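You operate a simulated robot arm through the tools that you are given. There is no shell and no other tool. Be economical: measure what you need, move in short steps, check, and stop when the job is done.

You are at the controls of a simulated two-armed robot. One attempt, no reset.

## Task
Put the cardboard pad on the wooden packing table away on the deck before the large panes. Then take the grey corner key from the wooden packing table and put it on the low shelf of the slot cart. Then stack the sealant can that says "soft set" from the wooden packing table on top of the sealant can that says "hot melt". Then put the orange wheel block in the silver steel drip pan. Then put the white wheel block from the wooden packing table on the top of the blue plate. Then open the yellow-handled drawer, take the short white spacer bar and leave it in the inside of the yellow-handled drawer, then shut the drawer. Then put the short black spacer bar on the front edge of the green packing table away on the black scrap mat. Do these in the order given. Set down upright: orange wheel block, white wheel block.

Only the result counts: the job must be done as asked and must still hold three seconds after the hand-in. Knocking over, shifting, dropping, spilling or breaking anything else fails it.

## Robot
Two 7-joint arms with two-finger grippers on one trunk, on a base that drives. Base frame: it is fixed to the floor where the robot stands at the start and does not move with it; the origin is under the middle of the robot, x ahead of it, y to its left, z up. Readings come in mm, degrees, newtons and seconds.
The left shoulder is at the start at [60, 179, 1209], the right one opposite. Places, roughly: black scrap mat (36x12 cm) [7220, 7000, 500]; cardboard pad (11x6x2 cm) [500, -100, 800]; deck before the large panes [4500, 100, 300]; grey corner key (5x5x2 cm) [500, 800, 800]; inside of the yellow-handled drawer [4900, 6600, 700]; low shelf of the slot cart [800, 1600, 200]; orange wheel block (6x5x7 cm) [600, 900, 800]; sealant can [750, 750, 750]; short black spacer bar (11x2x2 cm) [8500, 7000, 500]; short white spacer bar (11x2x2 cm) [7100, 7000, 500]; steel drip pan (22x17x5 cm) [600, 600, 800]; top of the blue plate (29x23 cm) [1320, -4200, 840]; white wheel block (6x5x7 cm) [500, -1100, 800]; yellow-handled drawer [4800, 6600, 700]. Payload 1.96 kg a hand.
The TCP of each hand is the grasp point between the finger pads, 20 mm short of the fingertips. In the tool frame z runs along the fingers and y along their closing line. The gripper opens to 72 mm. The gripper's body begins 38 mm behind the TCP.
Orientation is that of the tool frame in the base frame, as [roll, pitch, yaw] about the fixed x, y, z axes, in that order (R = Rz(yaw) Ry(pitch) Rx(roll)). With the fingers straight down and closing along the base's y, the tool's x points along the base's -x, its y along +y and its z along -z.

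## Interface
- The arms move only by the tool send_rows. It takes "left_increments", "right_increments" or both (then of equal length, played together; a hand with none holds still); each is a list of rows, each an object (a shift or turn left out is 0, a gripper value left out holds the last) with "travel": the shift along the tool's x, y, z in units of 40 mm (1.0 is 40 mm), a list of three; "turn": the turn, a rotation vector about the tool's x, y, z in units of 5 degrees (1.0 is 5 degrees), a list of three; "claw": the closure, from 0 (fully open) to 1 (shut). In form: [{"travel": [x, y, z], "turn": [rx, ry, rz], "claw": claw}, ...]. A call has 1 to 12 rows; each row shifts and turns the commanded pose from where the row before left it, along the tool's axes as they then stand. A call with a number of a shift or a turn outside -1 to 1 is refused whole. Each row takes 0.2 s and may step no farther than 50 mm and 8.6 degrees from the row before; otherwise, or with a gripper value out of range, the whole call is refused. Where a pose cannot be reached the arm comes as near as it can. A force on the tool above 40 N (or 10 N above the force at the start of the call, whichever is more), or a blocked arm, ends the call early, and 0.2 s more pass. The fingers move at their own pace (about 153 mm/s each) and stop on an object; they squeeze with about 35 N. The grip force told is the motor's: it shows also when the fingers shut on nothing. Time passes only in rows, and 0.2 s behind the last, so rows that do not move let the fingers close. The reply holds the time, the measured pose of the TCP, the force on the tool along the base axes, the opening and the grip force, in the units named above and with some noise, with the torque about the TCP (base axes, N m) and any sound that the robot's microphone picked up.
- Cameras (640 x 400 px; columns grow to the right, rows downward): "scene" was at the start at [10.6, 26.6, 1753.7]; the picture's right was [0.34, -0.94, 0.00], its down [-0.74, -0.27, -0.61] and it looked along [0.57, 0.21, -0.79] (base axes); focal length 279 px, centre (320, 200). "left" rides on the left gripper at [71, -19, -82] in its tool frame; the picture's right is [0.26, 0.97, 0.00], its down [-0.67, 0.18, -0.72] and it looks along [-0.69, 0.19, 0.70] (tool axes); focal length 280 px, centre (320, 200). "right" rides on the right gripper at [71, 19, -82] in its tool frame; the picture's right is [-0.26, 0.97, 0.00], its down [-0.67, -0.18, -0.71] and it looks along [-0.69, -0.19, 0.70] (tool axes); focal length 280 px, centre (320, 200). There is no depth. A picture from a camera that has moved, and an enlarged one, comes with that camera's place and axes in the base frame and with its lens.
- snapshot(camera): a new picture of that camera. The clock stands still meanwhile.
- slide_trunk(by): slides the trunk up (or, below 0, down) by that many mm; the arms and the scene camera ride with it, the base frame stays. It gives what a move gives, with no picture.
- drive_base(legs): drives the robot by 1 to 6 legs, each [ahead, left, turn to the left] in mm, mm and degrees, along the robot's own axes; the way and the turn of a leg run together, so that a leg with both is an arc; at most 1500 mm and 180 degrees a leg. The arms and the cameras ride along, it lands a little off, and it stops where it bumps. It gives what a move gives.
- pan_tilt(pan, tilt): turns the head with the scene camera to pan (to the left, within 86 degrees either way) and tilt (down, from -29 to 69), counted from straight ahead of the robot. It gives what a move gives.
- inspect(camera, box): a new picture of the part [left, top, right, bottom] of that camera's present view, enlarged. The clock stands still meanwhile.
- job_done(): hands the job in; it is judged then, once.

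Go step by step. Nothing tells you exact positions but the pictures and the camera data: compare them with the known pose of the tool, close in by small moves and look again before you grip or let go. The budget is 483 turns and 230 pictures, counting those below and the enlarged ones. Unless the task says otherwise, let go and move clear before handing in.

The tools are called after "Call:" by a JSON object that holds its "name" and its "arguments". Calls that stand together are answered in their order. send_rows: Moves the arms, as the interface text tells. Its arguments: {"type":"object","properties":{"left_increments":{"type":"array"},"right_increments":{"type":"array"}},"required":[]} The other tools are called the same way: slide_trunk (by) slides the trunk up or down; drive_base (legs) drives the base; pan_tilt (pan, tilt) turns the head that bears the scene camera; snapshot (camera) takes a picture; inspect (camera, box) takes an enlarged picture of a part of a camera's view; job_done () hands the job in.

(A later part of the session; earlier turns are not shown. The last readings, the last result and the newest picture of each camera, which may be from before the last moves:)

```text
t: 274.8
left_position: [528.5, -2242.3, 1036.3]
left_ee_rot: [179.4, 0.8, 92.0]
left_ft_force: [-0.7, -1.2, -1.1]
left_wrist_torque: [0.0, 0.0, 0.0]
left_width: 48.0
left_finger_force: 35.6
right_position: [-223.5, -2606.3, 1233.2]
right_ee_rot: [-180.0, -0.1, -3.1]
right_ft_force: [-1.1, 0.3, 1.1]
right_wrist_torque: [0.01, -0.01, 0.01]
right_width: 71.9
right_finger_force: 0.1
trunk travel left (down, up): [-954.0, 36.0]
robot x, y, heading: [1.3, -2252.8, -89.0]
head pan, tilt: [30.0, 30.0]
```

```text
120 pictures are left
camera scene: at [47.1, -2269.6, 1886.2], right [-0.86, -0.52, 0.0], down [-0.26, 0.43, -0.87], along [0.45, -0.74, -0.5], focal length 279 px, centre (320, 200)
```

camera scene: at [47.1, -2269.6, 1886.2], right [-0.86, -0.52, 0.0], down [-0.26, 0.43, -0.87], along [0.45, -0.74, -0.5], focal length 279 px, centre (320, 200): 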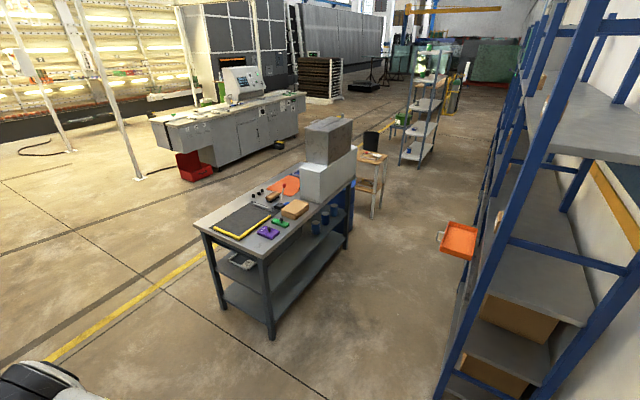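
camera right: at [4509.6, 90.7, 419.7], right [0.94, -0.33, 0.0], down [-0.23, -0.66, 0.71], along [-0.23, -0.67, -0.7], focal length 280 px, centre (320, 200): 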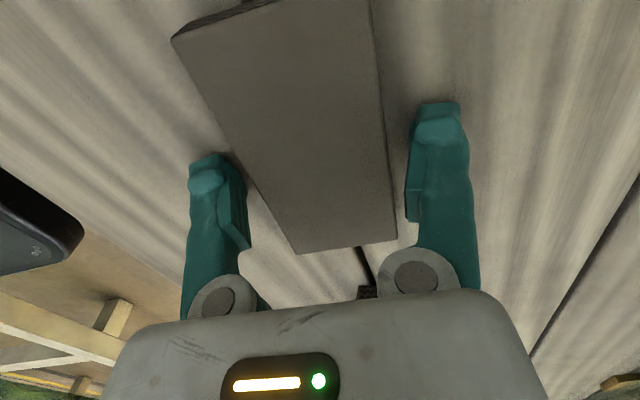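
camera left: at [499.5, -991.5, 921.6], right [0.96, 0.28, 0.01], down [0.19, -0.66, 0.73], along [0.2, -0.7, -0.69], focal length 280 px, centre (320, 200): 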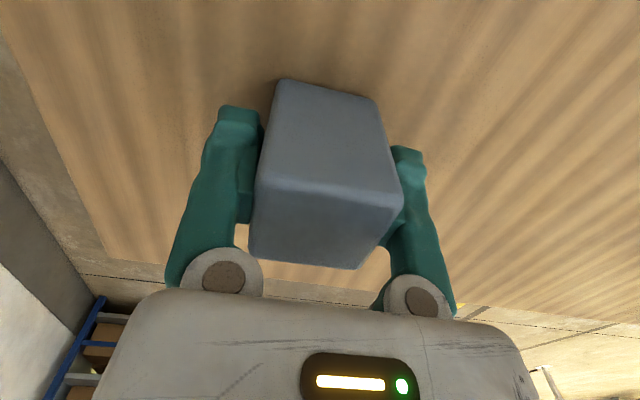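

I see a grey bench with a black mat, orange disc and boxes; I zoom to find the blue plate near pixel (310,172).

Call:
{"name": "inspect", "arguments": {"camera": "scene", "box": [190, 100, 410, 260]}}

```text
2.50 times, centred on (300, 180) of scene
camera zoom: at [47.1, -2269.6, 1886.2], right [-0.86, -0.52, 0.0], down [-0.26, 0.43, -0.87], along [0.45, -0.74, -0.5], focal length 698 px, centre (370, 250)
```

zoom: 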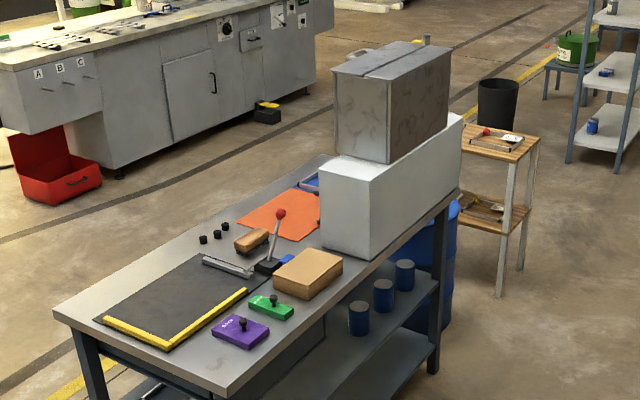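

The blue plate shows behind the orange sheet at the bench's far end, reachable from the aisle side (x>1520). I drive into the aisle and turn so my left side faces the bench.

Call:
{"name": "drive_base", "arguments": {"legs": [[0, 1000, 0], [0, 950, 0], [0, 0, 179]]}}

Call:
{"name": "pan_tilt", "arguments": {"pan": 85, "tilt": 35}}

Call:
{"name": "snapshot", "arguments": {"camera": "scene"}}

```text
t: 291.8
left_position: [1409.3, -2245.0, 1035.9]
left_ee_rot: [179.3, 0.7, -88.2]
left_ft_force: [-0.5, -0.7, -0.3]
left_wrist_torque: [0.02, 0.0, 0.02]
left_width: 47.9
left_finger_force: 35.1
right_position: [2162.4, -1882.5, 1234.4]
right_ee_rot: [180.0, -0.1, 177.0]
right_ft_force: [-0.3, -0.4, 0.1]
right_wrist_torque: [-0.03, -0.02, 0.03]
right_width: 72.1
right_finger_force: 0.1
trunk travel left (down, up): [-954.0, 36.0]
robot x, y, heading: [1935.1, -2234.1, 90.8]
head pan, tilt: [30.0, 30.0]
```

```text
t: 293.0
left_position: [1410.3, -2244.6, 1036.2]
left_ee_rot: [179.4, 0.9, -88.1]
left_ft_force: [0.2, -0.6, -1.4]
left_wrist_torque: [0.0, 0.01, 0.03]
left_width: 47.8
left_finger_force: 34.7
right_position: [2161.9, -1881.2, 1233.5]
right_ee_rot: [-180.0, 0.0, 176.9]
right_ft_force: [0.0, 0.6, -0.1]
right_wrist_torque: [0.01, -0.03, 0.01]
right_width: 71.9
right_finger_force: 0.1
trunk travel left (down, up): [-954.0, 36.0]
robot x, y, heading: [1937.1, -2235.6, 91.0]
head pan, tilt: [85.0, 35.0]
```

```text
118 pictures are left
camera scene: at [1849.9, -2287.3, 1878.5], right [0.07, 1.0, 0.0], down [0.57, -0.04, -0.82], along [-0.82, 0.06, -0.57], focal length 279 px, centre (320, 200)
```

scene: 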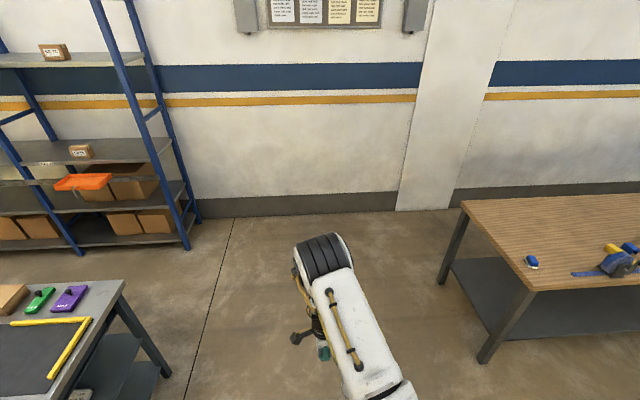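

Left side now faces the bench. I raise the block and back along the bench to y≈-3700, then look.

Call:
{"name": "send_rows", "arguments": {"left_increments": [{"travel": [0, 0.5, -0.8]}, {"travel": [0, 0.5, -0.8]}]}}

Call:
{"name": "slide_trunk", "arguments": {"by": 36}}

Call:
{"name": "drive_base", "arguments": {"legs": [[-1450, 0, -1]]}}

Call:
{"name": "snapshot", "arguments": {"camera": "scene"}}

```text
t: 293.6
left_position: [1370.6, -2246.2, 1099.1]
left_ee_rot: [179.5, 0.9, -88.1]
left_ft_force: [-1.1, 0.5, -0.2]
left_wrist_torque: [0.01, -0.02, 0.0]
left_width: 47.7
left_finger_force: 35.2
right_position: [2162.3, -1881.8, 1232.4]
right_ee_rot: [180.0, -0.1, 176.9]
right_ft_force: [-0.4, 0.2, -0.3]
right_wrist_torque: [0.03, 0.02, -0.03]
right_width: 71.8
right_finger_force: 0.1
trunk travel left (down, up): [-954.0, 36.0]
robot x, y, heading: [1935.8, -2233.7, 90.8]
head pan, tilt: [85.0, 35.0]
```

```text
t: 294.4
left_position: [1369.8, -2246.1, 1137.1]
left_ee_rot: [179.4, 0.8, -88.3]
left_ft_force: [-0.3, -0.4, -1.9]
left_wrist_torque: [0.02, -0.02, 0.01]
left_width: 47.7
left_finger_force: 35.0
right_position: [2162.0, -1884.4, 1269.7]
right_ee_rot: [180.0, -0.1, 176.9]
right_ft_force: [-0.1, 0.5, 0.5]
right_wrist_torque: [0.0, 0.02, 0.0]
right_width: 72.2
right_finger_force: 0.0
trunk travel left (down, up): [-990.0, 0.0]
robot x, y, heading: [1938.4, -2238.2, 90.7]
head pan, tilt: [85.0, 35.0]
```

```text
t: 301.7
left_position: [1386.7, -3707.6, 1136.2]
left_ee_rot: [179.4, 0.8, -88.6]
left_ft_force: [0.0, 0.2, -1.5]
left_wrist_torque: [-0.02, 0.01, -0.02]
left_width: 47.5
left_finger_force: 35.1
right_position: [2180.5, -3349.4, 1270.0]
right_ee_rot: [-180.0, -0.1, 176.5]
right_ft_force: [-0.4, -0.2, -0.9]
right_wrist_torque: [0.0, 0.04, -0.01]
right_width: 72.1
right_finger_force: 0.0
trunk travel left (down, up): [-990.0, 0.0]
robot x, y, heading: [1950.9, -3701.3, 90.4]
head pan, tilt: [85.0, 35.0]
```

```text
117 pictures are left
camera scene: at [1865.4, -3752.1, 1914.5], right [0.08, 1.0, 0.0], down [0.57, -0.05, -0.82], along [-0.82, 0.07, -0.57], focal length 279 px, centre (320, 200)
```

scene: 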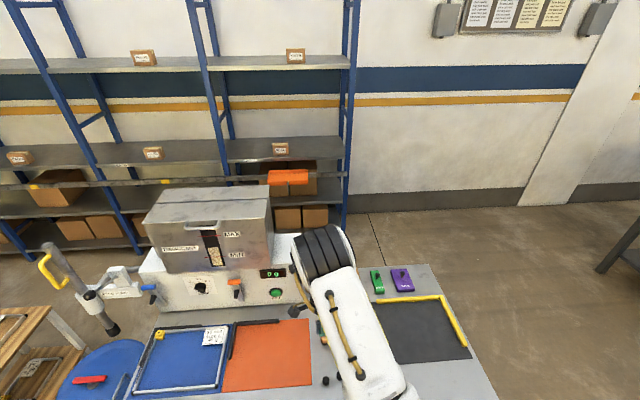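

I see the blue plate beside the orange sheet at about [1300,-4215]. I back up 500 mm to bring the hand over it.

Call:
{"name": "drive_base", "arguments": {"legs": [[-490, 0, 0]]}}

Call:
{"name": "pan_tilt", "arguments": {"pan": 85, "tilt": 50}}

Call:
{"name": "snapshot", "arguments": {"camera": "scene"}}

Call:
{"name": "snapshot", "arguments": {"camera": "left"}}

```text
t: 304.7
left_position: [1390.4, -4210.7, 1136.6]
left_ee_rot: [179.2, 0.9, -88.7]
left_ft_force: [0.2, -0.2, -0.4]
left_wrist_torque: [-0.03, 0.01, 0.0]
left_width: 47.6
left_finger_force: 35.2
right_position: [2183.1, -3853.7, 1268.8]
right_ee_rot: [-179.9, -0.1, 176.5]
right_ft_force: [0.5, 0.3, -0.3]
right_wrist_torque: [-0.04, -0.02, 0.0]
right_width: 71.9
right_finger_force: 0.0
trunk travel left (down, up): [-990.0, 0.0]
robot x, y, heading: [1956.4, -4202.6, 90.6]
head pan, tilt: [85.0, 35.0]
```

```text
t: 305.4
left_position: [1390.4, -4214.0, 1137.5]
left_ee_rot: [179.3, 0.9, -88.5]
left_ft_force: [-0.1, -0.4, -1.2]
left_wrist_torque: [0.01, -0.01, 0.03]
left_width: 47.9
left_finger_force: 34.8
right_position: [2183.2, -3854.9, 1270.1]
right_ee_rot: [-179.9, -0.1, 176.5]
right_ft_force: [0.9, 0.0, 0.4]
right_wrist_torque: [-0.01, 0.04, -0.03]
right_width: 72.2
right_finger_force: 0.1
trunk travel left (down, up): [-990.0, 0.0]
robot x, y, heading: [1958.4, -4207.1, 90.5]
head pan, tilt: [85.0, 50.0]
```

```text
116 pictures are left
camera scene: at [1880.5, -4258.9, 1892.7], right [0.08, 1.0, 0.0], down [0.76, -0.06, -0.64], along [-0.64, 0.05, -0.77], focal length 279 px, centre (320, 200)
```

scene: 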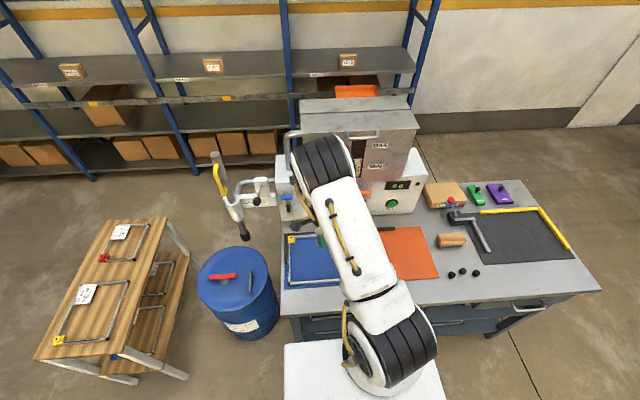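

```text
115 pictures are left
camera left: at [1412.7, -4285.0, 1217.2], right [-0.96, -0.29, 0.01], down [-0.19, 0.66, 0.73], along [-0.21, 0.7, -0.69], focal length 280 px, centre (320, 200)
```

left: 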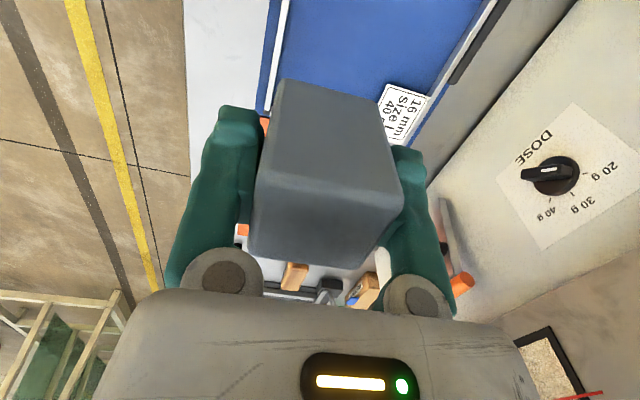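

I zoom in on the blue plate to see its free area.

Call:
{"name": "inspect", "arguments": {"camera": "scene", "box": [265, 215, 395, 305]}}

```text
4.44 times, centred on (330, 260) of scene
camera zoom: at [1880.5, -4258.9, 1892.7], right [0.08, 1.0, 0.0], down [0.76, -0.06, -0.64], along [-0.64, 0.05, -0.77], focal length 1240 px, centre (276, -67)
```

zoom: 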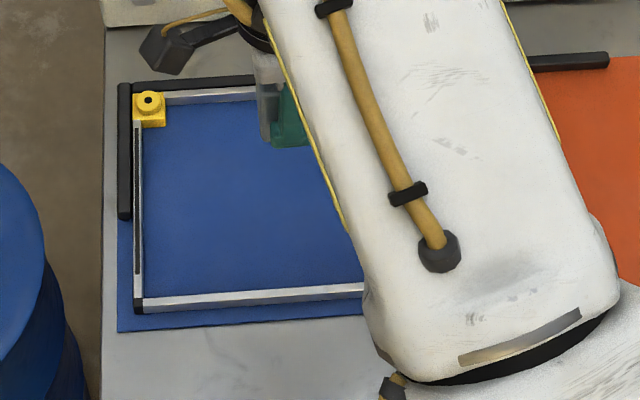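

Plate spans x≈1190–1439, y≈-4362…-4060 with a low frame round it; its middle is free. I move over [1320,-4214] and lower.

Call:
{"name": "send_rows", "arguments": {"left_increments": [{"travel": [0, 0.9, 0]}, {"travel": [0, 0.85, 0]}, {"travel": [0, 0, 0.9]}, {"travel": [0, 0, 0.9]}, {"travel": [0, 0, 0.9]}, {"travel": [0, 0, 0.9]}, {"travel": [0, 0, 0.9]}]}}

Call:
{"name": "snapshot", "arguments": {"camera": "left"}}

Call:
{"name": "snapshot", "arguments": {"camera": "scene"}}

```text
t: 307.1
left_position: [1317.2, -4211.7, 956.5]
left_ee_rot: [179.3, 0.8, -88.6]
left_ft_force: [0.1, 0.3, -0.9]
left_wrist_torque: [-0.01, -0.03, -0.03]
left_width: 47.6
left_finger_force: 35.2
right_position: [2183.9, -3854.1, 1268.4]
right_ee_rot: [180.0, -0.1, 176.5]
right_ft_force: [-0.1, -0.9, 0.6]
right_wrist_torque: [0.02, -0.02, 0.01]
right_width: 71.8
right_finger_force: 0.0
trunk travel left (down, up): [-990.0, 0.0]
robot x, y, heading: [1954.8, -4204.0, 90.6]
head pan, tilt: [85.0, 50.0]
```

```text
113 pictures are left
camera left: at [1339.0, -4283.0, 1037.1], right [-0.96, -0.29, 0.01], down [-0.19, 0.66, 0.73], along [-0.21, 0.7, -0.69], focal length 280 px, centre (320, 200)
```

left: 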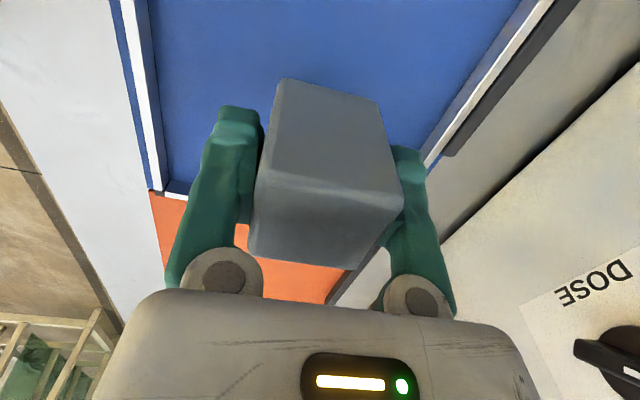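

```text
112 pictures are left
camera scene: at [1879.5, -4257.7, 1892.8], right [0.08, 1.0, 0.0], down [0.76, -0.06, -0.64], along [-0.64, 0.05, -0.77], focal length 279 px, centre (320, 200)
```

scene: 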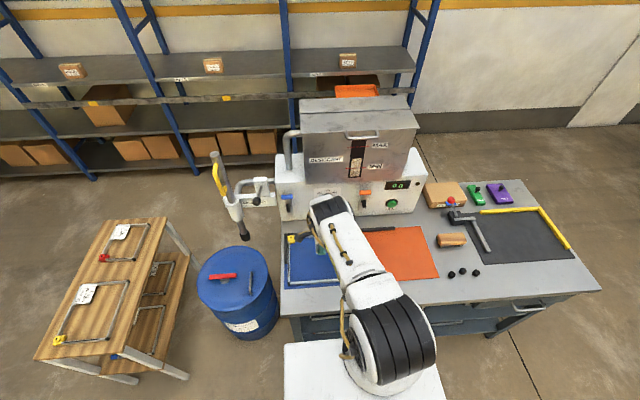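

Clear blue area beneath. I lower to ~895 then step down to contact.

Call:
{"name": "send_rows", "arguments": {"left_increments": [{"travel": [0, 0, 0.7]}, {"travel": [0, 0, 0.5]}, {"travel": [0, 0, 0.2]}]}}

Call:
{"name": "snapshot", "arguments": {"camera": "left"}}

Call:
{"name": "inspect", "arguments": {"camera": "scene", "box": [275, 215, 365, 295]}}

```text
t: 307.9
left_position: [1317.6, -4210.6, 901.7]
left_ee_rot: [179.4, 0.8, -88.6]
left_ft_force: [1.1, 0.6, -2.2]
left_wrist_torque: [-0.02, 0.04, -0.03]
left_width: 47.6
left_finger_force: 34.9
right_position: [2183.7, -3855.0, 1268.4]
right_ee_rot: [-179.9, -0.1, 176.5]
right_ft_force: [0.4, 0.0, 0.0]
right_wrist_torque: [0.02, 0.0, 0.01]
right_width: 72.3
right_finger_force: 0.0
trunk travel left (down, up): [-990.0, 0.0]
robot x, y, heading: [1959.3, -4207.1, 90.5]
head pan, tilt: [85.0, 50.0]
```

```text
111 pictures are left
camera left: at [1339.7, -4281.8, 981.8], right [-0.96, -0.29, 0.01], down [-0.19, 0.66, 0.73], along [-0.21, 0.7, -0.69], focal length 280 px, centre (320, 200)
```

left: 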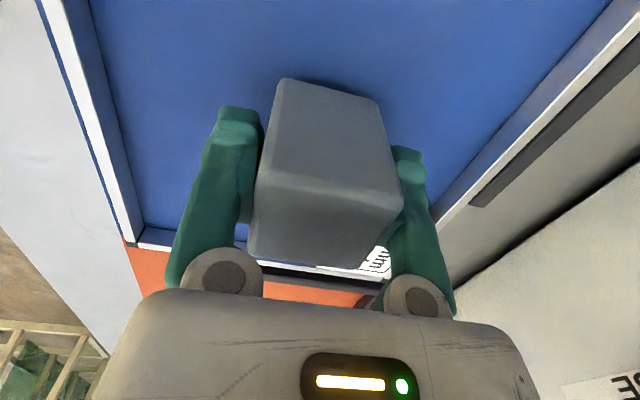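

```text
5.00 times, centred on (320, 255) of scene
camera zoom: at [1880.9, -4258.1, 1892.8], right [0.08, 1.0, 0.0], down [0.76, -0.06, -0.64], along [-0.64, 0.05, -0.77], focal length 1395 px, centre (320, -75)
```

zoom: 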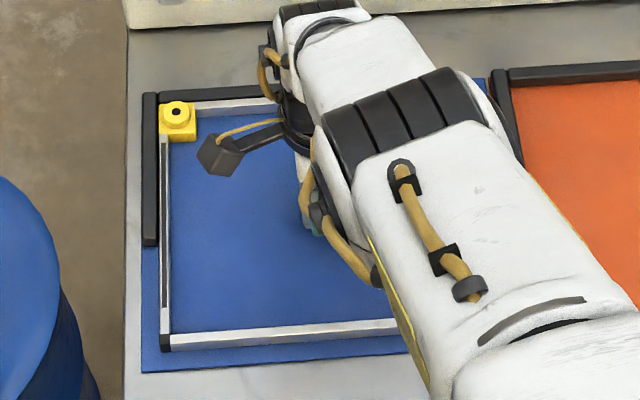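

I shift 15 mm away from the label and step down.

Call:
{"name": "send_rows", "arguments": {"left_increments": [{"travel": [0.4, 0, 0]}, {"travel": [0, 0, 0.2]}, {"travel": [0, 0, 0.1]}]}}

Call:
{"name": "send_rows", "arguments": {"left_increments": [{"travel": [0, 0, 0.06]}, {"travel": [0, 0, 0.06]}]}}

Call:
{"name": "send_rows", "arguments": {"left_increments": [{"travel": [0, 0, 0.05]}]}}

```text
t: 308.6
left_position: [1323.8, -4225.9, 891.5]
left_ee_rot: [179.4, 0.8, -88.6]
left_ft_force: [-0.3, 0.8, -1.3]
left_wrist_torque: [-0.02, 0.02, -0.01]
left_width: 47.8
left_finger_force: 35.1
left hand out of reach, approached as far as the arm can: row 2
right_position: [2183.7, -3854.6, 1269.8]
right_ee_rot: [179.9, -0.1, 176.5]
right_ft_force: [0.6, 0.4, -0.2]
right_wrist_torque: [0.0, -0.05, -0.02]
right_width: 72.1
right_finger_force: 0.0
trunk travel left (down, up): [-990.0, 0.0]
robot x, y, heading: [1953.9, -4203.1, 90.7]
head pan, tilt: [85.0, 50.0]
```

```text
t: 309.2
left_position: [1324.5, -4227.3, 891.5]
left_ee_rot: [179.4, 0.9, -88.4]
left_ft_force: [-0.1, 0.0, -0.8]
left_wrist_torque: [0.0, 0.0, -0.03]
left_width: 47.6
left_finger_force: 35.0
left hand out of reach, approached as far as the arm can: row 1
right_position: [2183.2, -3854.6, 1269.4]
right_ee_rot: [-179.9, -0.2, 176.5]
right_ft_force: [0.2, 0.4, 0.4]
right_wrist_torque: [0.0, -0.01, 0.01]
right_width: 72.2
right_finger_force: 0.0
trunk travel left (down, up): [-990.0, 0.0]
robot x, y, heading: [1958.2, -4205.4, 90.6]
head pan, tilt: [85.0, 50.0]
```

```text
t: 309.6
left_position: [1325.2, -4226.1, 890.4]
left_ee_rot: [179.4, 0.7, -88.6]
left_ft_force: [0.3, 0.0, -1.7]
left_wrist_torque: [-0.02, -0.03, -0.05]
left_width: 48.3
left_finger_force: 34.3
right_position: [2183.7, -3853.7, 1270.6]
right_ee_rot: [-179.9, -0.1, 176.5]
right_ft_force: [-0.6, -1.1, 0.3]
right_wrist_torque: [-0.03, 0.0, 0.01]
right_width: 71.8
right_finger_force: 0.0
trunk travel left (down, up): [-990.0, 0.0]
robot x, y, heading: [1961.3, -4205.2, 90.3]
head pan, tilt: [85.0, 50.0]
```

The arm is at its low limit with the trunk fully up. I raise the hand 60, lower the trunk 50, then continue with the arm.

Call:
{"name": "send_rows", "arguments": {"left_increments": [{"travel": [0, 0, -0.75]}, {"travel": [0, 0, -0.75]}]}}

Call:
{"name": "slide_trunk", "arguments": {"by": -50}}

Call:
{"name": "send_rows", "arguments": {"left_increments": [{"travel": [0, 0, 0.15]}, {"travel": [0, 0, 0.1]}]}}

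```text
t: 310.2
left_position: [1324.4, -4228.4, 948.3]
left_ee_rot: [179.4, 0.7, -88.6]
left_ft_force: [0.0, -0.3, -1.3]
left_wrist_torque: [0.01, 0.03, 0.01]
left_width: 47.6
left_finger_force: 35.5
right_position: [2184.3, -3854.6, 1269.4]
right_ee_rot: [180.0, 0.0, 176.5]
right_ft_force: [-0.2, -0.1, -0.3]
right_wrist_torque: [-0.03, -0.02, -0.05]
right_width: 72.0
right_finger_force: 0.0
trunk travel left (down, up): [-990.0, 0.0]
robot x, y, heading: [1959.1, -4204.8, 90.7]
head pan, tilt: [85.0, 50.0]
```

```text
t: 311.2
left_position: [1323.8, -4228.6, 898.4]
left_ee_rot: [179.4, 0.8, -88.5]
left_ft_force: [0.4, 0.0, -0.7]
left_wrist_torque: [-0.02, 0.01, 0.01]
left_width: 47.6
left_finger_force: 34.7
right_position: [2183.8, -3853.6, 1219.4]
right_ee_rot: [180.0, -0.1, 176.5]
right_ft_force: [-0.5, 1.4, -0.4]
right_wrist_torque: [0.04, 0.0, -0.02]
right_width: 72.0
right_finger_force: 0.0
trunk travel left (down, up): [-940.0, 50.0]
robot x, y, heading: [1955.7, -4202.8, 90.6]
head pan, tilt: [85.0, 50.0]
```

```text
t: 311.8
left_position: [1324.4, -4227.8, 887.0]
left_ee_rot: [179.4, 0.8, -88.7]
left_ft_force: [0.0, -0.2, -1.6]
left_wrist_torque: [0.01, 0.03, 0.03]
left_width: 47.7
left_finger_force: 35.0
right_position: [2183.5, -3854.6, 1219.3]
right_ee_rot: [-179.9, -0.1, 176.5]
right_ft_force: [0.0, -0.6, -0.1]
right_wrist_torque: [0.03, 0.01, -0.03]
right_width: 72.1
right_finger_force: 0.1
trunk travel left (down, up): [-940.0, 50.0]
robot x, y, heading: [1954.0, -4206.9, 90.3]
head pan, tilt: [85.0, 50.0]
```

Call:
{"name": "send_rows", "arguments": {"left_increments": [{"travel": [0, 0, 0.06]}, {"travel": [0, 0, 0.06]}]}}

Call:
{"name": "send_rows", "arguments": {"left_increments": [{"travel": [0, 0, 0.06]}, {"travel": [0, 0, 0]}]}}

Call:
{"name": "send_rows", "arguments": {"left_increments": [{"travel": [0, 0, 0.06]}, {"travel": [0, 0, 0]}]}}

```text
t: 312.4
left_position: [1324.8, -4228.2, 885.4]
left_ee_rot: [179.2, 0.8, -88.6]
left_ft_force: [2.1, 1.0, 18.3]
left_wrist_torque: [0.21, -0.53, 0.07]
left_width: 47.6
left_finger_force: 35.1
right_position: [2186.5, -3853.9, 1219.5]
right_ee_rot: [-180.0, -0.2, 176.4]
right_ft_force: [0.5, -0.5, 0.7]
right_wrist_torque: [0.02, -0.01, -0.02]
right_width: 71.9
right_finger_force: 0.1
trunk travel left (down, up): [-940.0, 50.0]
robot x, y, heading: [1957.8, -4201.7, 90.4]
head pan, tilt: [85.0, 50.0]
```

```text
t: 313.0
left_position: [1323.2, -4229.0, 885.8]
left_ee_rot: [178.9, 0.8, -88.6]
left_ft_force: [6.5, 1.1, 22.8]
left_wrist_torque: [0.21, -0.8, -0.03]
left_width: 47.7
left_finger_force: 34.4
right_position: [2188.1, -3854.8, 1218.9]
right_ee_rot: [-180.0, -0.3, 176.5]
right_ft_force: [-0.5, -0.3, -0.1]
right_wrist_torque: [0.04, 0.0, 0.0]
right_width: 71.9
right_finger_force: 0.1
trunk travel left (down, up): [-940.0, 50.0]
robot x, y, heading: [1956.7, -4204.5, 90.6]
head pan, tilt: [85.0, 50.0]
stopped in row 2 (left hand): the force on the tool passed its limit at 41 N (the readings are from after the stop); the commanded pose is now the measured one
```

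```text
t: 313.6
left_position: [1321.5, -4228.8, 884.7]
left_ee_rot: [178.5, 0.6, -88.6]
left_ft_force: [6.0, 1.2, 26.8]
left_wrist_torque: [0.3, -0.6, -0.12]
left_width: 47.8
left_finger_force: 34.6
right_position: [2188.5, -3854.9, 1217.5]
right_ee_rot: [179.9, -0.3, 176.5]
right_ft_force: [0.4, 0.6, 0.6]
right_wrist_torque: [-0.01, -0.04, -0.01]
right_width: 72.2
right_finger_force: 0.0
trunk travel left (down, up): [-940.0, 50.0]
robot x, y, heading: [1957.1, -4204.6, 90.6]
head pan, tilt: [85.0, 50.0]
stopped in row 2 (left hand): the force on the tool passed its limit at 42 N (the readings are from after the stop); the commanded pose is now the measured one
```

Contact with the plate. I relieve the load, look, then open.

Call:
{"name": "send_rows", "arguments": {"left_increments": [{"travel": [0, 0, -0.05]}, {"travel": [0, 0, 0]}]}}

Call:
{"name": "snapshot", "arguments": {"camera": "left"}}

```text
t: 314.2
left_position: [1321.6, -4229.4, 885.7]
left_ee_rot: [178.7, 0.7, -88.5]
left_ft_force: [4.4, -1.1, 19.1]
left_wrist_torque: [0.14, -0.06, -0.01]
left_width: 48.1
left_finger_force: 35.1
right_position: [2185.9, -3855.4, 1219.4]
right_ee_rot: [-179.9, -0.2, 176.5]
right_ft_force: [-0.2, 0.2, 0.1]
right_wrist_torque: [0.01, 0.0, -0.02]
right_width: 72.2
right_finger_force: 0.1
trunk travel left (down, up): [-940.0, 50.0]
robot x, y, heading: [1954.1, -4204.8, 90.2]
head pan, tilt: [85.0, 50.0]
```

```text
109 pictures are left
camera left: at [1344.9, -4300.4, 965.5], right [-0.96, -0.29, 0.02], down [-0.18, 0.66, 0.73], along [-0.22, 0.69, -0.69], focal length 280 px, centre (320, 200)
```

left: 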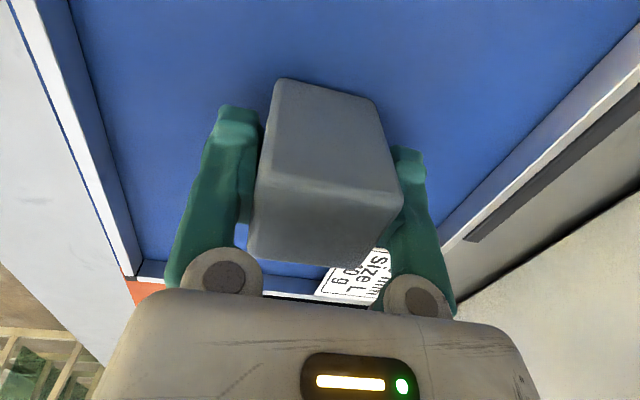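

Call:
{"name": "send_rows", "arguments": {"left_increments": [{"travel": [0, 0, -0.04]}, {"travel": [0, 0, 0]}, {"claw": 0.25}, {"claw": 0}, {"claw": 0}]}}

Call:
{"name": "send_rows", "arguments": {"left_increments": [{"travel": [0, 0, -0.3]}, {"travel": [0, 0, -0.8]}, {"travel": [0, 0, -0.8]}, {"travel": [0, 0, -0.8]}, {"travel": [0, 0, -0.8]}, {"travel": [0, 0, -0.8]}, {"travel": [0, 0, -0.8]}]}}

Call:
{"name": "snapshot", "arguments": {"camera": "left"}}

```text
t: 315.4
left_position: [1320.1, -4228.9, 884.5]
left_ee_rot: [178.8, 0.6, -88.5]
left_ft_force: [-0.3, -0.4, 0.1]
left_wrist_torque: [0.04, -0.01, 0.01]
left_width: 71.8
left_finger_force: 0.0
right_position: [2183.8, -3854.0, 1219.7]
right_ee_rot: [-179.9, -0.1, 176.5]
right_ft_force: [0.9, -0.2, 0.5]
right_wrist_torque: [-0.01, 0.03, -0.01]
right_width: 71.8
right_finger_force: 0.1
trunk travel left (down, up): [-940.0, 50.0]
robot x, y, heading: [1956.9, -4207.6, 90.4]
head pan, tilt: [85.0, 50.0]
```

```text
t: 317.0
left_position: [1322.7, -4230.7, 1089.4]
left_ee_rot: [178.8, 0.8, -88.6]
left_ft_force: [0.2, -0.2, 0.7]
left_wrist_torque: [0.0, -0.01, -0.03]
left_width: 72.1
left_finger_force: 0.0
right_position: [2184.9, -3854.9, 1218.4]
right_ee_rot: [-180.0, -0.1, 176.4]
right_ft_force: [0.2, -0.1, -0.2]
right_wrist_torque: [-0.02, 0.04, -0.01]
right_width: 71.9
right_finger_force: 0.0
trunk travel left (down, up): [-940.0, 50.0]
robot x, y, heading: [1957.7, -4205.8, 90.7]
head pan, tilt: [85.0, 50.0]
```

```text
108 pictures are left
camera left: at [1347.1, -4302.6, 1170.0], right [-0.96, -0.29, 0.02], down [-0.18, 0.66, 0.73], along [-0.22, 0.69, -0.69], focal length 280 px, centre (320, 200)
```

left: 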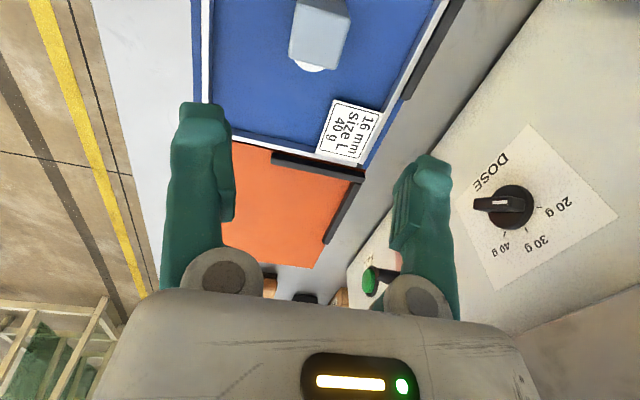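

The white block stands upright on the blue plate. Now the long drive to the drawer: I pull the arm in and go along the lane between table and rack.

Call:
{"name": "send_rows", "arguments": {"left_increments": [{"travel": [0, -0.9, 0]}, {"travel": [0, -0.9, 0]}, {"travel": [0, -0.9, 0]}]}}

Call:
{"name": "drive_base", "arguments": {"legs": [[1400, 0, -0.6], [1400, 0, 0]]}}

Call:
{"name": "pan_tilt", "arguments": {"pan": 0, "tilt": 20}}

Call:
{"name": "snapshot", "arguments": {"camera": "scene"}}

```text
t: 317.8
left_position: [1429.2, -4228.0, 1087.6]
left_ee_rot: [178.8, 0.7, -88.5]
left_ft_force: [0.3, 0.5, 0.1]
left_wrist_torque: [-0.01, 0.0, 0.03]
left_width: 72.0
left_finger_force: 0.0
right_position: [2183.9, -3854.4, 1218.6]
right_ee_rot: [-180.0, -0.2, 176.5]
right_ft_force: [0.4, -0.5, -0.4]
right_wrist_torque: [0.04, -0.02, -0.02]
right_width: 71.9
right_finger_force: 0.1
trunk travel left (down, up): [-940.0, 50.0]
robot x, y, heading: [1954.0, -4205.7, 90.4]
head pan, tilt: [85.0, 50.0]
```

```text
t: 331.2
left_position: [1430.1, -1466.2, 1086.1]
left_ee_rot: [178.8, 0.8, -88.4]
left_ft_force: [0.7, -0.1, 0.1]
left_wrist_torque: [-0.02, 0.0, 0.03]
left_width: 72.0
left_finger_force: 0.0
right_position: [2182.8, -1090.0, 1218.2]
right_ee_rot: [-180.0, -0.1, 176.6]
right_ft_force: [0.2, -0.2, 0.0]
right_wrist_torque: [0.02, 0.01, 0.01]
right_width: 72.0
right_finger_force: 0.0
trunk travel left (down, up): [-940.0, 50.0]
robot x, y, heading: [1957.6, -1439.9, 90.6]
head pan, tilt: [85.0, 50.0]
```

```text
t: 332.8
left_position: [1430.0, -1466.3, 1087.4]
left_ee_rot: [178.8, 0.7, -88.4]
left_ft_force: [0.9, -0.7, -0.1]
left_wrist_torque: [0.02, -0.03, 0.02]
left_width: 71.8
left_finger_force: 0.0
right_position: [2182.1, -1089.3, 1219.0]
right_ee_rot: [180.0, -0.1, 176.7]
right_ft_force: [-0.4, 0.5, -0.2]
right_wrist_torque: [-0.06, -0.01, -0.01]
right_width: 71.9
right_finger_force: 0.1
trunk travel left (down, up): [-940.0, 50.0]
robot x, y, heading: [1962.3, -1441.4, 90.6]
head pan, tilt: [0.0, 20.0]
```

```text
107 pictures are left
camera scene: at [1956.5, -1406.6, 1888.3], right [1.0, 0.01, 0.0], down [0.0, -0.34, -0.94], along [-0.01, 0.94, -0.34], focal length 279 px, centre (320, 200)
```

scene: 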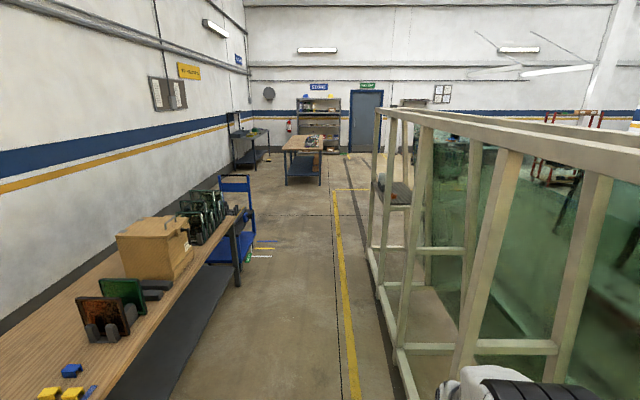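

Lane is clear. I continue, slightly to the left, up to y≈2650.

Call:
{"name": "drive_base", "arguments": {"legs": [[1500, 80, -0.6], [1500, 0, 0], [1100, 0, 0]]}}

Call:
{"name": "pan_tilt", "arguments": {"pan": -30, "tilt": 20}}

Call:
{"name": "snapshot", "arguments": {"camera": "scene"}}

```text
refused: leg 1 is longer than a leg can be; nothing moved
```

```text
t: 333.7
left_position: [1429.9, -1464.7, 1085.9]
left_ee_rot: [178.8, 0.7, -88.3]
left_ft_force: [-0.4, -0.2, -0.1]
left_wrist_torque: [0.01, 0.02, -0.02]
left_width: 72.1
left_finger_force: 0.0
right_position: [2183.7, -1088.6, 1218.4]
right_ee_rot: [-180.0, -0.1, 176.8]
right_ft_force: [-0.2, -1.0, -0.5]
right_wrist_torque: [0.03, 0.0, 0.01]
right_width: 72.1
right_finger_force: 0.1
trunk travel left (down, up): [-940.0, 50.0]
robot x, y, heading: [1961.7, -1444.2, 90.5]
head pan, tilt: [-30.0, 20.0]
```

```text
106 pictures are left
camera scene: at [2003.1, -1418.5, 1888.3], right [0.87, -0.49, 0.0], down [-0.17, -0.3, -0.94], along [0.46, 0.82, -0.34], focal length 279 px, centre (320, 200)
```

scene: 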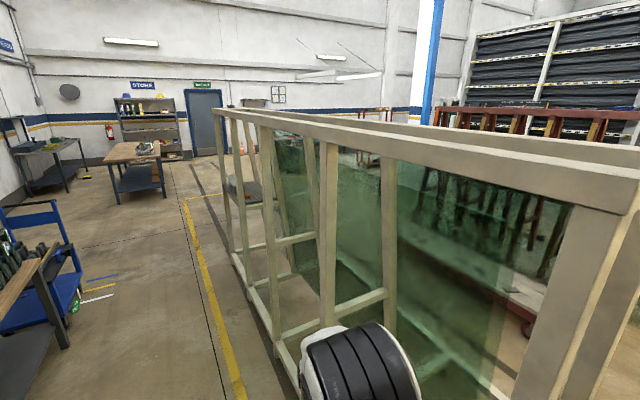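

Call:
{"name": "drive_base", "arguments": {"legs": [[0, 90, -0.5], [1450, 0, 0], [1450, 0, 0], [1200, 0, 0]]}}

Call:
{"name": "pan_tilt", "arguments": {"pan": -40, "tilt": 15}}

Call:
{"name": "snapshot", "arguments": {"camera": "scene"}}

```text
t: 354.0
left_position: [1362.2, 2620.2, 1086.8]
left_ee_rot: [178.8, 0.9, -90.0]
left_ft_force: [0.4, -0.3, 0.8]
left_wrist_torque: [0.01, 0.02, 0.02]
left_width: 72.1
left_finger_force: 0.0
right_position: [2125.9, 2975.0, 1219.4]
right_ee_rot: [179.9, -0.1, 175.0]
right_ft_force: [0.4, -1.0, 0.0]
right_wrist_torque: [0.02, 0.01, -0.01]
right_width: 71.9
right_finger_force: 0.1
trunk travel left (down, up): [-940.0, 50.0]
robot x, y, heading: [1892.7, 2629.3, 89.0]
head pan, tilt: [-30.0, 20.0]
```

```text
t: 354.7
left_position: [1362.4, 2620.7, 1087.2]
left_ee_rot: [178.7, 0.7, -90.1]
left_ft_force: [-0.8, -0.2, 0.4]
left_wrist_torque: [0.02, 0.01, -0.01]
left_width: 71.9
left_finger_force: 0.1
right_position: [2126.7, 2975.7, 1219.5]
right_ee_rot: [-180.0, 0.0, 175.0]
right_ft_force: [0.3, 0.7, 0.0]
right_wrist_torque: [0.0, -0.02, -0.03]
right_width: 71.8
right_finger_force: 0.1
trunk travel left (down, up): [-940.0, 50.0]
robot x, y, heading: [1892.3, 2627.8, 89.0]
head pan, tilt: [-40.0, 15.0]
```

```text
105 pictures are left
camera scene: at [1950.9, 2642.1, 1896.4], right [0.75, -0.66, 0.0], down [-0.17, -0.2, -0.97], along [0.63, 0.73, -0.26], focal length 279 px, centre (320, 200)
```

scene: 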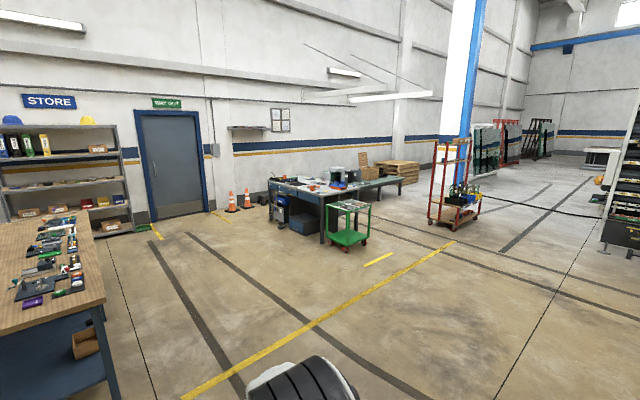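

I see the workbench with a green cart before it. I zoom in to find the yellow handle and the green table.

Call:
{"name": "inspect", "arguments": {"camera": "scene", "box": [250, 135, 490, 255]}}

```text
2.67 times, centred on (370, 195) of scene
camera zoom: at [1950.9, 2642.1, 1896.4], right [0.75, -0.66, 0.0], down [-0.17, -0.2, -0.97], along [0.63, 0.73, -0.26], focal length 744 px, centre (187, 213)
```

zoom: 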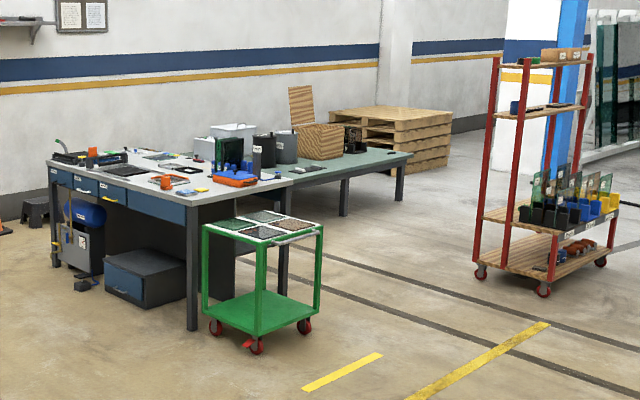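

The drawer is on the bench's −x face (x≈4750, y≈6600). I strafe right, drive up past the store table, and turn to face it.

Call:
{"name": "drive_base", "arguments": {"legs": [[0, -1450, 0], [1450, 0, 0], [1450, 0, 0], [1000, 0, 0], [0, 0, -89]]}}

Call:
{"name": "pan_tilt", "arguments": {"pan": 0, "tilt": 30}}

Call:
{"name": "snapshot", "arguments": {"camera": "scene"}}

```text
t: 383.9
left_position: [3501.7, 6994.1, 1086.7]
left_ee_rot: [178.8, 0.8, 179.2]
left_ft_force: [1.2, -0.4, -0.5]
left_wrist_torque: [0.01, 0.01, -0.02]
left_width: 71.7
left_finger_force: 0.0
right_position: [3845.7, 6226.7, 1218.6]
right_ee_rot: [-180.0, -0.1, 84.2]
right_ft_force: [-0.5, 0.1, -0.1]
right_wrist_torque: [-0.04, 0.01, 0.01]
right_width: 72.2
right_finger_force: 0.1
trunk travel left (down, up): [-940.0, 50.0]
robot x, y, heading: [3508.8, 6466.7, -1.8]
head pan, tilt: [-40.0, 15.0]
```

```text
t: 385.0
left_position: [3500.7, 6993.3, 1086.4]
left_ee_rot: [178.8, 0.6, 179.2]
left_ft_force: [-1.1, -0.1, 0.4]
left_wrist_torque: [0.01, 0.0, -0.02]
left_width: 71.9
left_finger_force: 0.0
right_position: [3846.2, 6225.7, 1220.5]
right_ee_rot: [180.0, -0.2, 84.3]
right_ft_force: [-0.5, 0.0, -0.1]
right_wrist_torque: [0.02, 0.04, 0.01]
right_width: 72.0
right_finger_force: 0.1
trunk travel left (down, up): [-940.0, 50.0]
robot x, y, heading: [3505.8, 6465.3, -1.7]
head pan, tilt: [0.0, 30.0]
```

```text
103 pictures are left
camera scene: at [3534.8, 6466.0, 1872.3], right [-0.03, -1.0, 0.0], down [-0.5, 0.02, -0.87], along [0.87, -0.03, -0.5], focal length 279 px, centre (320, 200)
```

scene: 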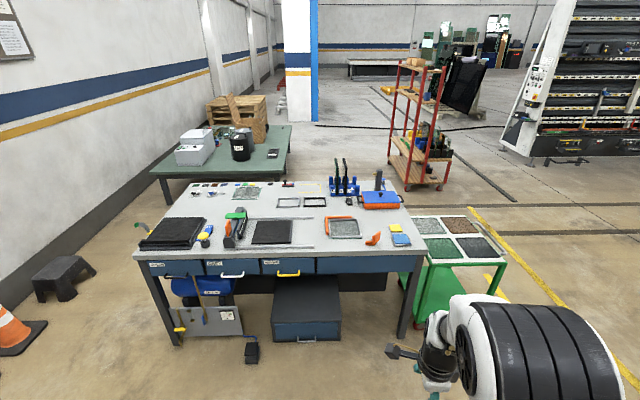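

I see three drawers; the right one has the yellow handle. I drive closer and zoom.

Call:
{"name": "drive_base", "arguments": {"legs": [[500, 0, 1.8]]}}

Call:
{"name": "pan_tilt", "arguments": {"pan": 5, "tilt": 40}}

Call:
{"name": "snapshot", "arguments": {"camera": "scene"}}

```text
t: 387.9
left_position: [3971.4, 6988.5, 1086.5]
left_ee_rot: [178.7, 0.7, -178.4]
left_ft_force: [0.9, 0.2, 0.5]
left_wrist_torque: [0.02, -0.01, 0.04]
left_width: 72.1
left_finger_force: 0.0
right_position: [4347.5, 6234.5, 1219.6]
right_ee_rot: [179.9, 0.0, 86.7]
right_ft_force: [0.0, 0.4, -0.2]
right_wrist_torque: [0.0, 0.0, -0.02]
right_width: 72.0
right_finger_force: 0.2
trunk travel left (down, up): [-940.0, 50.0]
robot x, y, heading: [3998.7, 6460.2, 0.6]
head pan, tilt: [0.0, 30.0]
```

```text
t: 388.6
left_position: [3974.0, 6988.0, 1086.8]
left_ee_rot: [178.8, 0.7, -178.3]
left_ft_force: [-0.6, 0.1, -0.2]
left_wrist_torque: [-0.02, 0.03, -0.01]
left_width: 72.1
left_finger_force: 0.0
right_position: [4348.7, 6235.0, 1218.6]
right_ee_rot: [180.0, -0.1, 86.6]
right_ft_force: [-0.6, -0.2, 0.4]
right_wrist_torque: [-0.05, 0.01, -0.04]
right_width: 71.9
right_finger_force: 0.1
trunk travel left (down, up): [-940.0, 50.0]
robot x, y, heading: [3996.4, 6458.2, 0.6]
head pan, tilt: [5.0, 40.0]
```

```text
102 pictures are left
camera scene: at [4023.2, 6469.9, 1856.9], right [0.1, -1.0, 0.0], down [-0.64, -0.06, -0.77], along [0.76, 0.07, -0.64], focal length 279 px, centre (320, 200)
```

scene: 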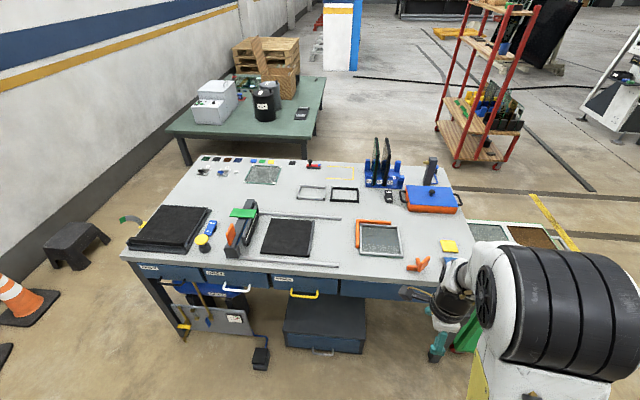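

I lower the trunk 350 mm for working at handle height and look again.

Call:
{"name": "slide_trunk", "arguments": {"by": -350}}

Call:
{"name": "pan_tilt", "arguments": {"pan": 10, "tilt": 40}}

Call:
{"name": "inspect", "arguments": {"camera": "scene", "box": [240, 160, 440, 300]}}

```text
t: 392.0
left_position: [3974.6, 6988.2, 736.6]
left_ee_rot: [178.8, 0.8, -178.4]
left_ft_force: [-0.3, -0.3, 0.7]
left_wrist_torque: [0.01, -0.01, 0.04]
left_width: 72.0
left_finger_force: 0.1
right_position: [4349.2, 6234.3, 869.6]
right_ee_rot: [179.9, -0.1, 86.6]
right_ft_force: [-0.2, 0.0, -1.4]
right_wrist_torque: [-0.04, 0.01, -0.03]
right_width: 71.8
right_finger_force: 0.1
trunk travel left (down, up): [-590.0, 400.0]
robot x, y, heading: [3999.2, 6461.4, 0.8]
head pan, tilt: [5.0, 40.0]
```

```text
t: 392.7
left_position: [3973.0, 6989.5, 736.1]
left_ee_rot: [178.7, 0.7, -178.4]
left_ft_force: [0.1, -0.5, -0.2]
left_wrist_torque: [0.0, 0.02, 0.01]
left_width: 72.1
left_finger_force: 0.0
right_position: [4349.8, 6234.6, 869.5]
right_ee_rot: [179.9, -0.1, 86.6]
right_ft_force: [0.4, -0.4, 0.5]
right_wrist_torque: [-0.02, -0.06, -0.03]
right_width: 72.0
right_finger_force: 0.0
trunk travel left (down, up): [-590.0, 400.0]
robot x, y, heading: [3997.4, 6464.7, 0.7]
head pan, tilt: [10.0, 40.0]
```

```text
2.86 times, centred on (340, 230) of scene
camera zoom: at [4021.5, 6477.1, 1506.9], right [0.18, -0.98, 0.0], down [-0.63, -0.12, -0.77], along [0.75, 0.14, -0.64], focal length 797 px, centre (263, 114)
```

zoom: 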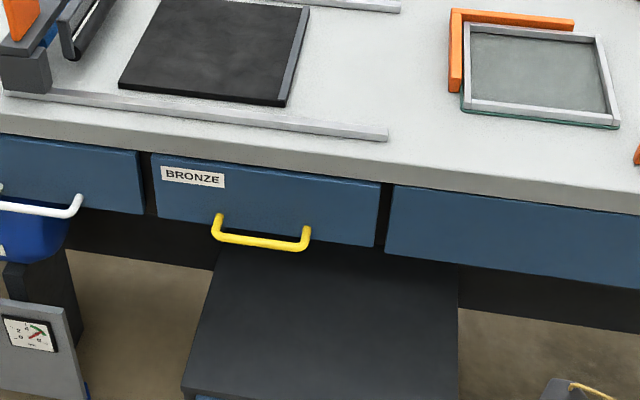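

The handle is a yellow U-bar centred at about [4718,6610,691], standing ~38 mm off the face. I bring the left hand to the front and begin pitching it forward.

Call:
{"name": "send_rows", "arguments": {"left_increments": [{"travel": [-0.85, -0.68, 0]}, {"travel": [-0.85, -0.68, 0]}, {"travel": [-0.85, -0.68, 0]}, {"travel": [-0.85, -0.68, 0]}, {"travel": [-0.85, -0.68, 0]}, {"travel": [-0.85, -0.68, 0]}, {"travel": [-0.85, -0.68, 0]}, {"travel": [-0.85, -0.68, 0]}, {"travel": [-0.85, -0.68, 0]}, {"travel": [-0.85, -0.68, 0]}, {"travel": [-0.85, -0.68, 0]}, {"travel": [-0.85, -0.68, 0]}]}}

Call:
{"name": "send_rows", "arguments": {"left_increments": [{"turn": [0, -1, 0]}, {"turn": [0, -1, 0]}, {"turn": [0, -1, 0]}, {"turn": [0, -1, 0]}, {"turn": [0, -1, 0]}, {"turn": [0, -1, 0]}, {"turn": [0, -1, 0]}, {"turn": [0, -1, 0]}, {"turn": [0, -1, 0]}]}}

```text
t: 395.3
left_position: [4389.7, 6673.4, 736.6]
left_ee_rot: [178.8, 0.7, -178.4]
left_ft_force: [0.1, -0.1, 0.2]
left_wrist_torque: [0.03, 0.02, 0.02]
left_width: 72.4
left_finger_force: 0.0
right_position: [4349.5, 6234.2, 868.5]
right_ee_rot: [180.0, -0.1, 86.5]
right_ft_force: [0.8, -0.2, -0.1]
right_wrist_torque: [0.02, 0.0, 0.01]
right_width: 71.9
right_finger_force: 0.0
trunk travel left (down, up): [-590.0, 400.0]
robot x, y, heading: [3997.1, 6459.9, 0.8]
head pan, tilt: [10.0, 40.0]
```

```text
t: 397.3
left_position: [4389.5, 6673.7, 735.0]
left_ee_rot: [178.3, 45.8, -179.6]
left_ft_force: [-0.7, -0.4, 0.3]
left_wrist_torque: [-0.03, 0.01, 0.02]
left_width: 71.9
left_finger_force: 0.2
right_position: [4349.1, 6234.9, 868.9]
right_ee_rot: [-180.0, -0.1, 86.6]
right_ft_force: [-0.5, -0.3, 0.0]
right_wrist_torque: [-0.03, 0.02, 0.0]
right_width: 71.9
right_finger_force: 0.0
trunk travel left (down, up): [-590.0, 400.0]
robot x, y, heading: [3997.2, 6463.5, 0.5]
head pan, tilt: [10.0, 40.0]
```

Call:
{"name": "send_rows", "arguments": {"left_increments": [{"travel": [-0.5, 0, 0.5]}, {"travel": [-0.5, 0, 0.5]}, {"turn": [0, -1, 0]}, {"turn": [0, -1, 0]}, {"turn": [0, -1, 0]}, {"turn": [0, -1, 0]}, {"turn": [0, -1, 0]}, {"turn": [0, -1, 0]}, {"turn": [0, -1, 0]}, {"turn": [0, -1, 0]}]}}

Call:
{"name": "send_rows", "arguments": {"left_increments": [{"turn": [0, 0, 1]}, {"turn": [0, 0, 1]}, {"turn": [0, 0, 1]}, {"turn": [0, 0, 1]}, {"turn": [0, 0, 1]}, {"turn": [0, 0, 1]}, {"turn": [0, 0, 1]}, {"turn": [0, 0, 1]}, {"turn": [0, 0, 1]}]}}

Call:
{"name": "snapshot", "arguments": {"camera": "scene"}}

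```text
t: 399.5
left_position: [4446.9, 6674.7, 735.9]
left_ee_rot: [163.9, 85.6, 165.5]
left_ft_force: [0.1, -0.2, -0.8]
left_wrist_torque: [0.02, -0.01, -0.02]
left_width: 72.1
left_finger_force: 0.1
right_position: [4349.0, 6236.0, 869.5]
right_ee_rot: [-180.0, -0.1, 86.6]
right_ft_force: [-1.1, -0.6, 0.5]
right_wrist_torque: [0.0, -0.03, -0.02]
right_width: 71.8
right_finger_force: 0.1
trunk travel left (down, up): [-590.0, 400.0]
robot x, y, heading: [3997.2, 6462.2, 0.8]
head pan, tilt: [10.0, 40.0]
```

```text
t: 401.5
left_position: [4446.6, 6674.4, 736.2]
left_ee_rot: [95.9, 43.6, 95.7]
left_ft_force: [-0.9, 0.8, -0.5]
left_wrist_torque: [0.01, -0.05, -0.02]
left_width: 72.2
left_finger_force: 0.0
right_position: [4349.8, 6235.7, 868.2]
right_ee_rot: [-179.9, -0.2, 86.6]
right_ft_force: [0.4, 0.5, -0.8]
right_wrist_torque: [0.02, 0.0, 0.0]
right_width: 71.9
right_finger_force: 0.0
trunk travel left (down, up): [-590.0, 400.0]
robot x, y, heading: [3995.6, 6459.5, 0.6]
head pan, tilt: [10.0, 40.0]
```

```text
100 pictures are left
camera scene: at [4021.6, 6476.9, 1506.9], right [0.18, -0.98, 0.0], down [-0.63, -0.12, -0.77], along [0.75, 0.14, -0.64], focal length 279 px, centre (320, 200)
```

scene: 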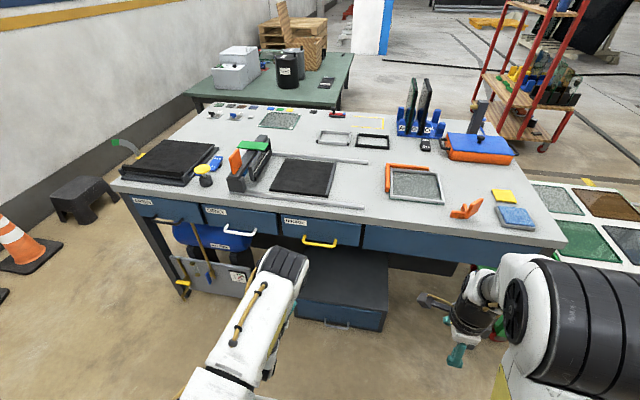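

Call:
{"name": "send_rows", "arguments": {"left_increments": [{"turn": [0, 0, 1]}, {"turn": [0, 0, 1]}, {"turn": [0, 0, 1]}, {"turn": [0, 0, 1]}, {"turn": [0, 0, 1]}, {"turn": [0, 0, 1]}, {"turn": [0, 0, 1]}, {"turn": [0, 0, 1]}, {"turn": [0, 0, 1]}]}}

Call:
{"name": "snapshot", "arguments": {"camera": "left"}}

```text
t: 403.5
left_position: [4446.6, 6675.2, 735.0]
left_ee_rot: [94.3, -1.3, 91.6]
left_ft_force: [-1.2, -0.5, 0.5]
left_wrist_torque: [-0.04, 0.01, 0.03]
left_width: 71.9
left_finger_force: 0.0
right_position: [4349.1, 6236.0, 870.5]
right_ee_rot: [179.9, -0.1, 86.6]
right_ft_force: [-1.3, -0.2, -0.2]
right_wrist_torque: [0.0, -0.01, 0.03]
right_width: 72.2
right_finger_force: 0.0
trunk travel left (down, up): [-590.0, 400.0]
robot x, y, heading: [3999.7, 6459.2, 0.6]
head pan, tilt: [10.0, 40.0]
```

```text
99 pictures are left
camera left: at [4362.3, 6744.6, 724.5], right [0.07, 0.24, 0.97], down [-0.68, -0.7, 0.22], along [0.73, -0.67, 0.12], focal length 280 px, centre (320, 200)
```

left: 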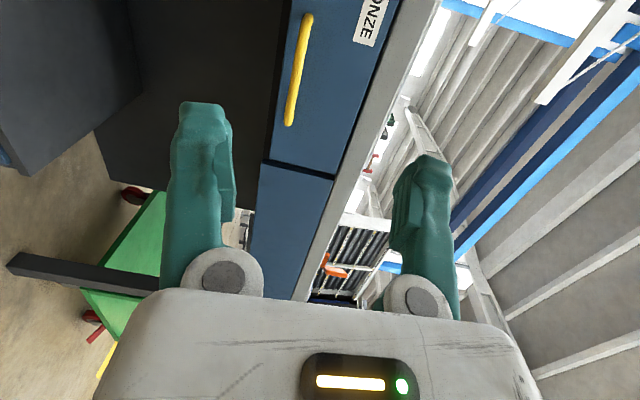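

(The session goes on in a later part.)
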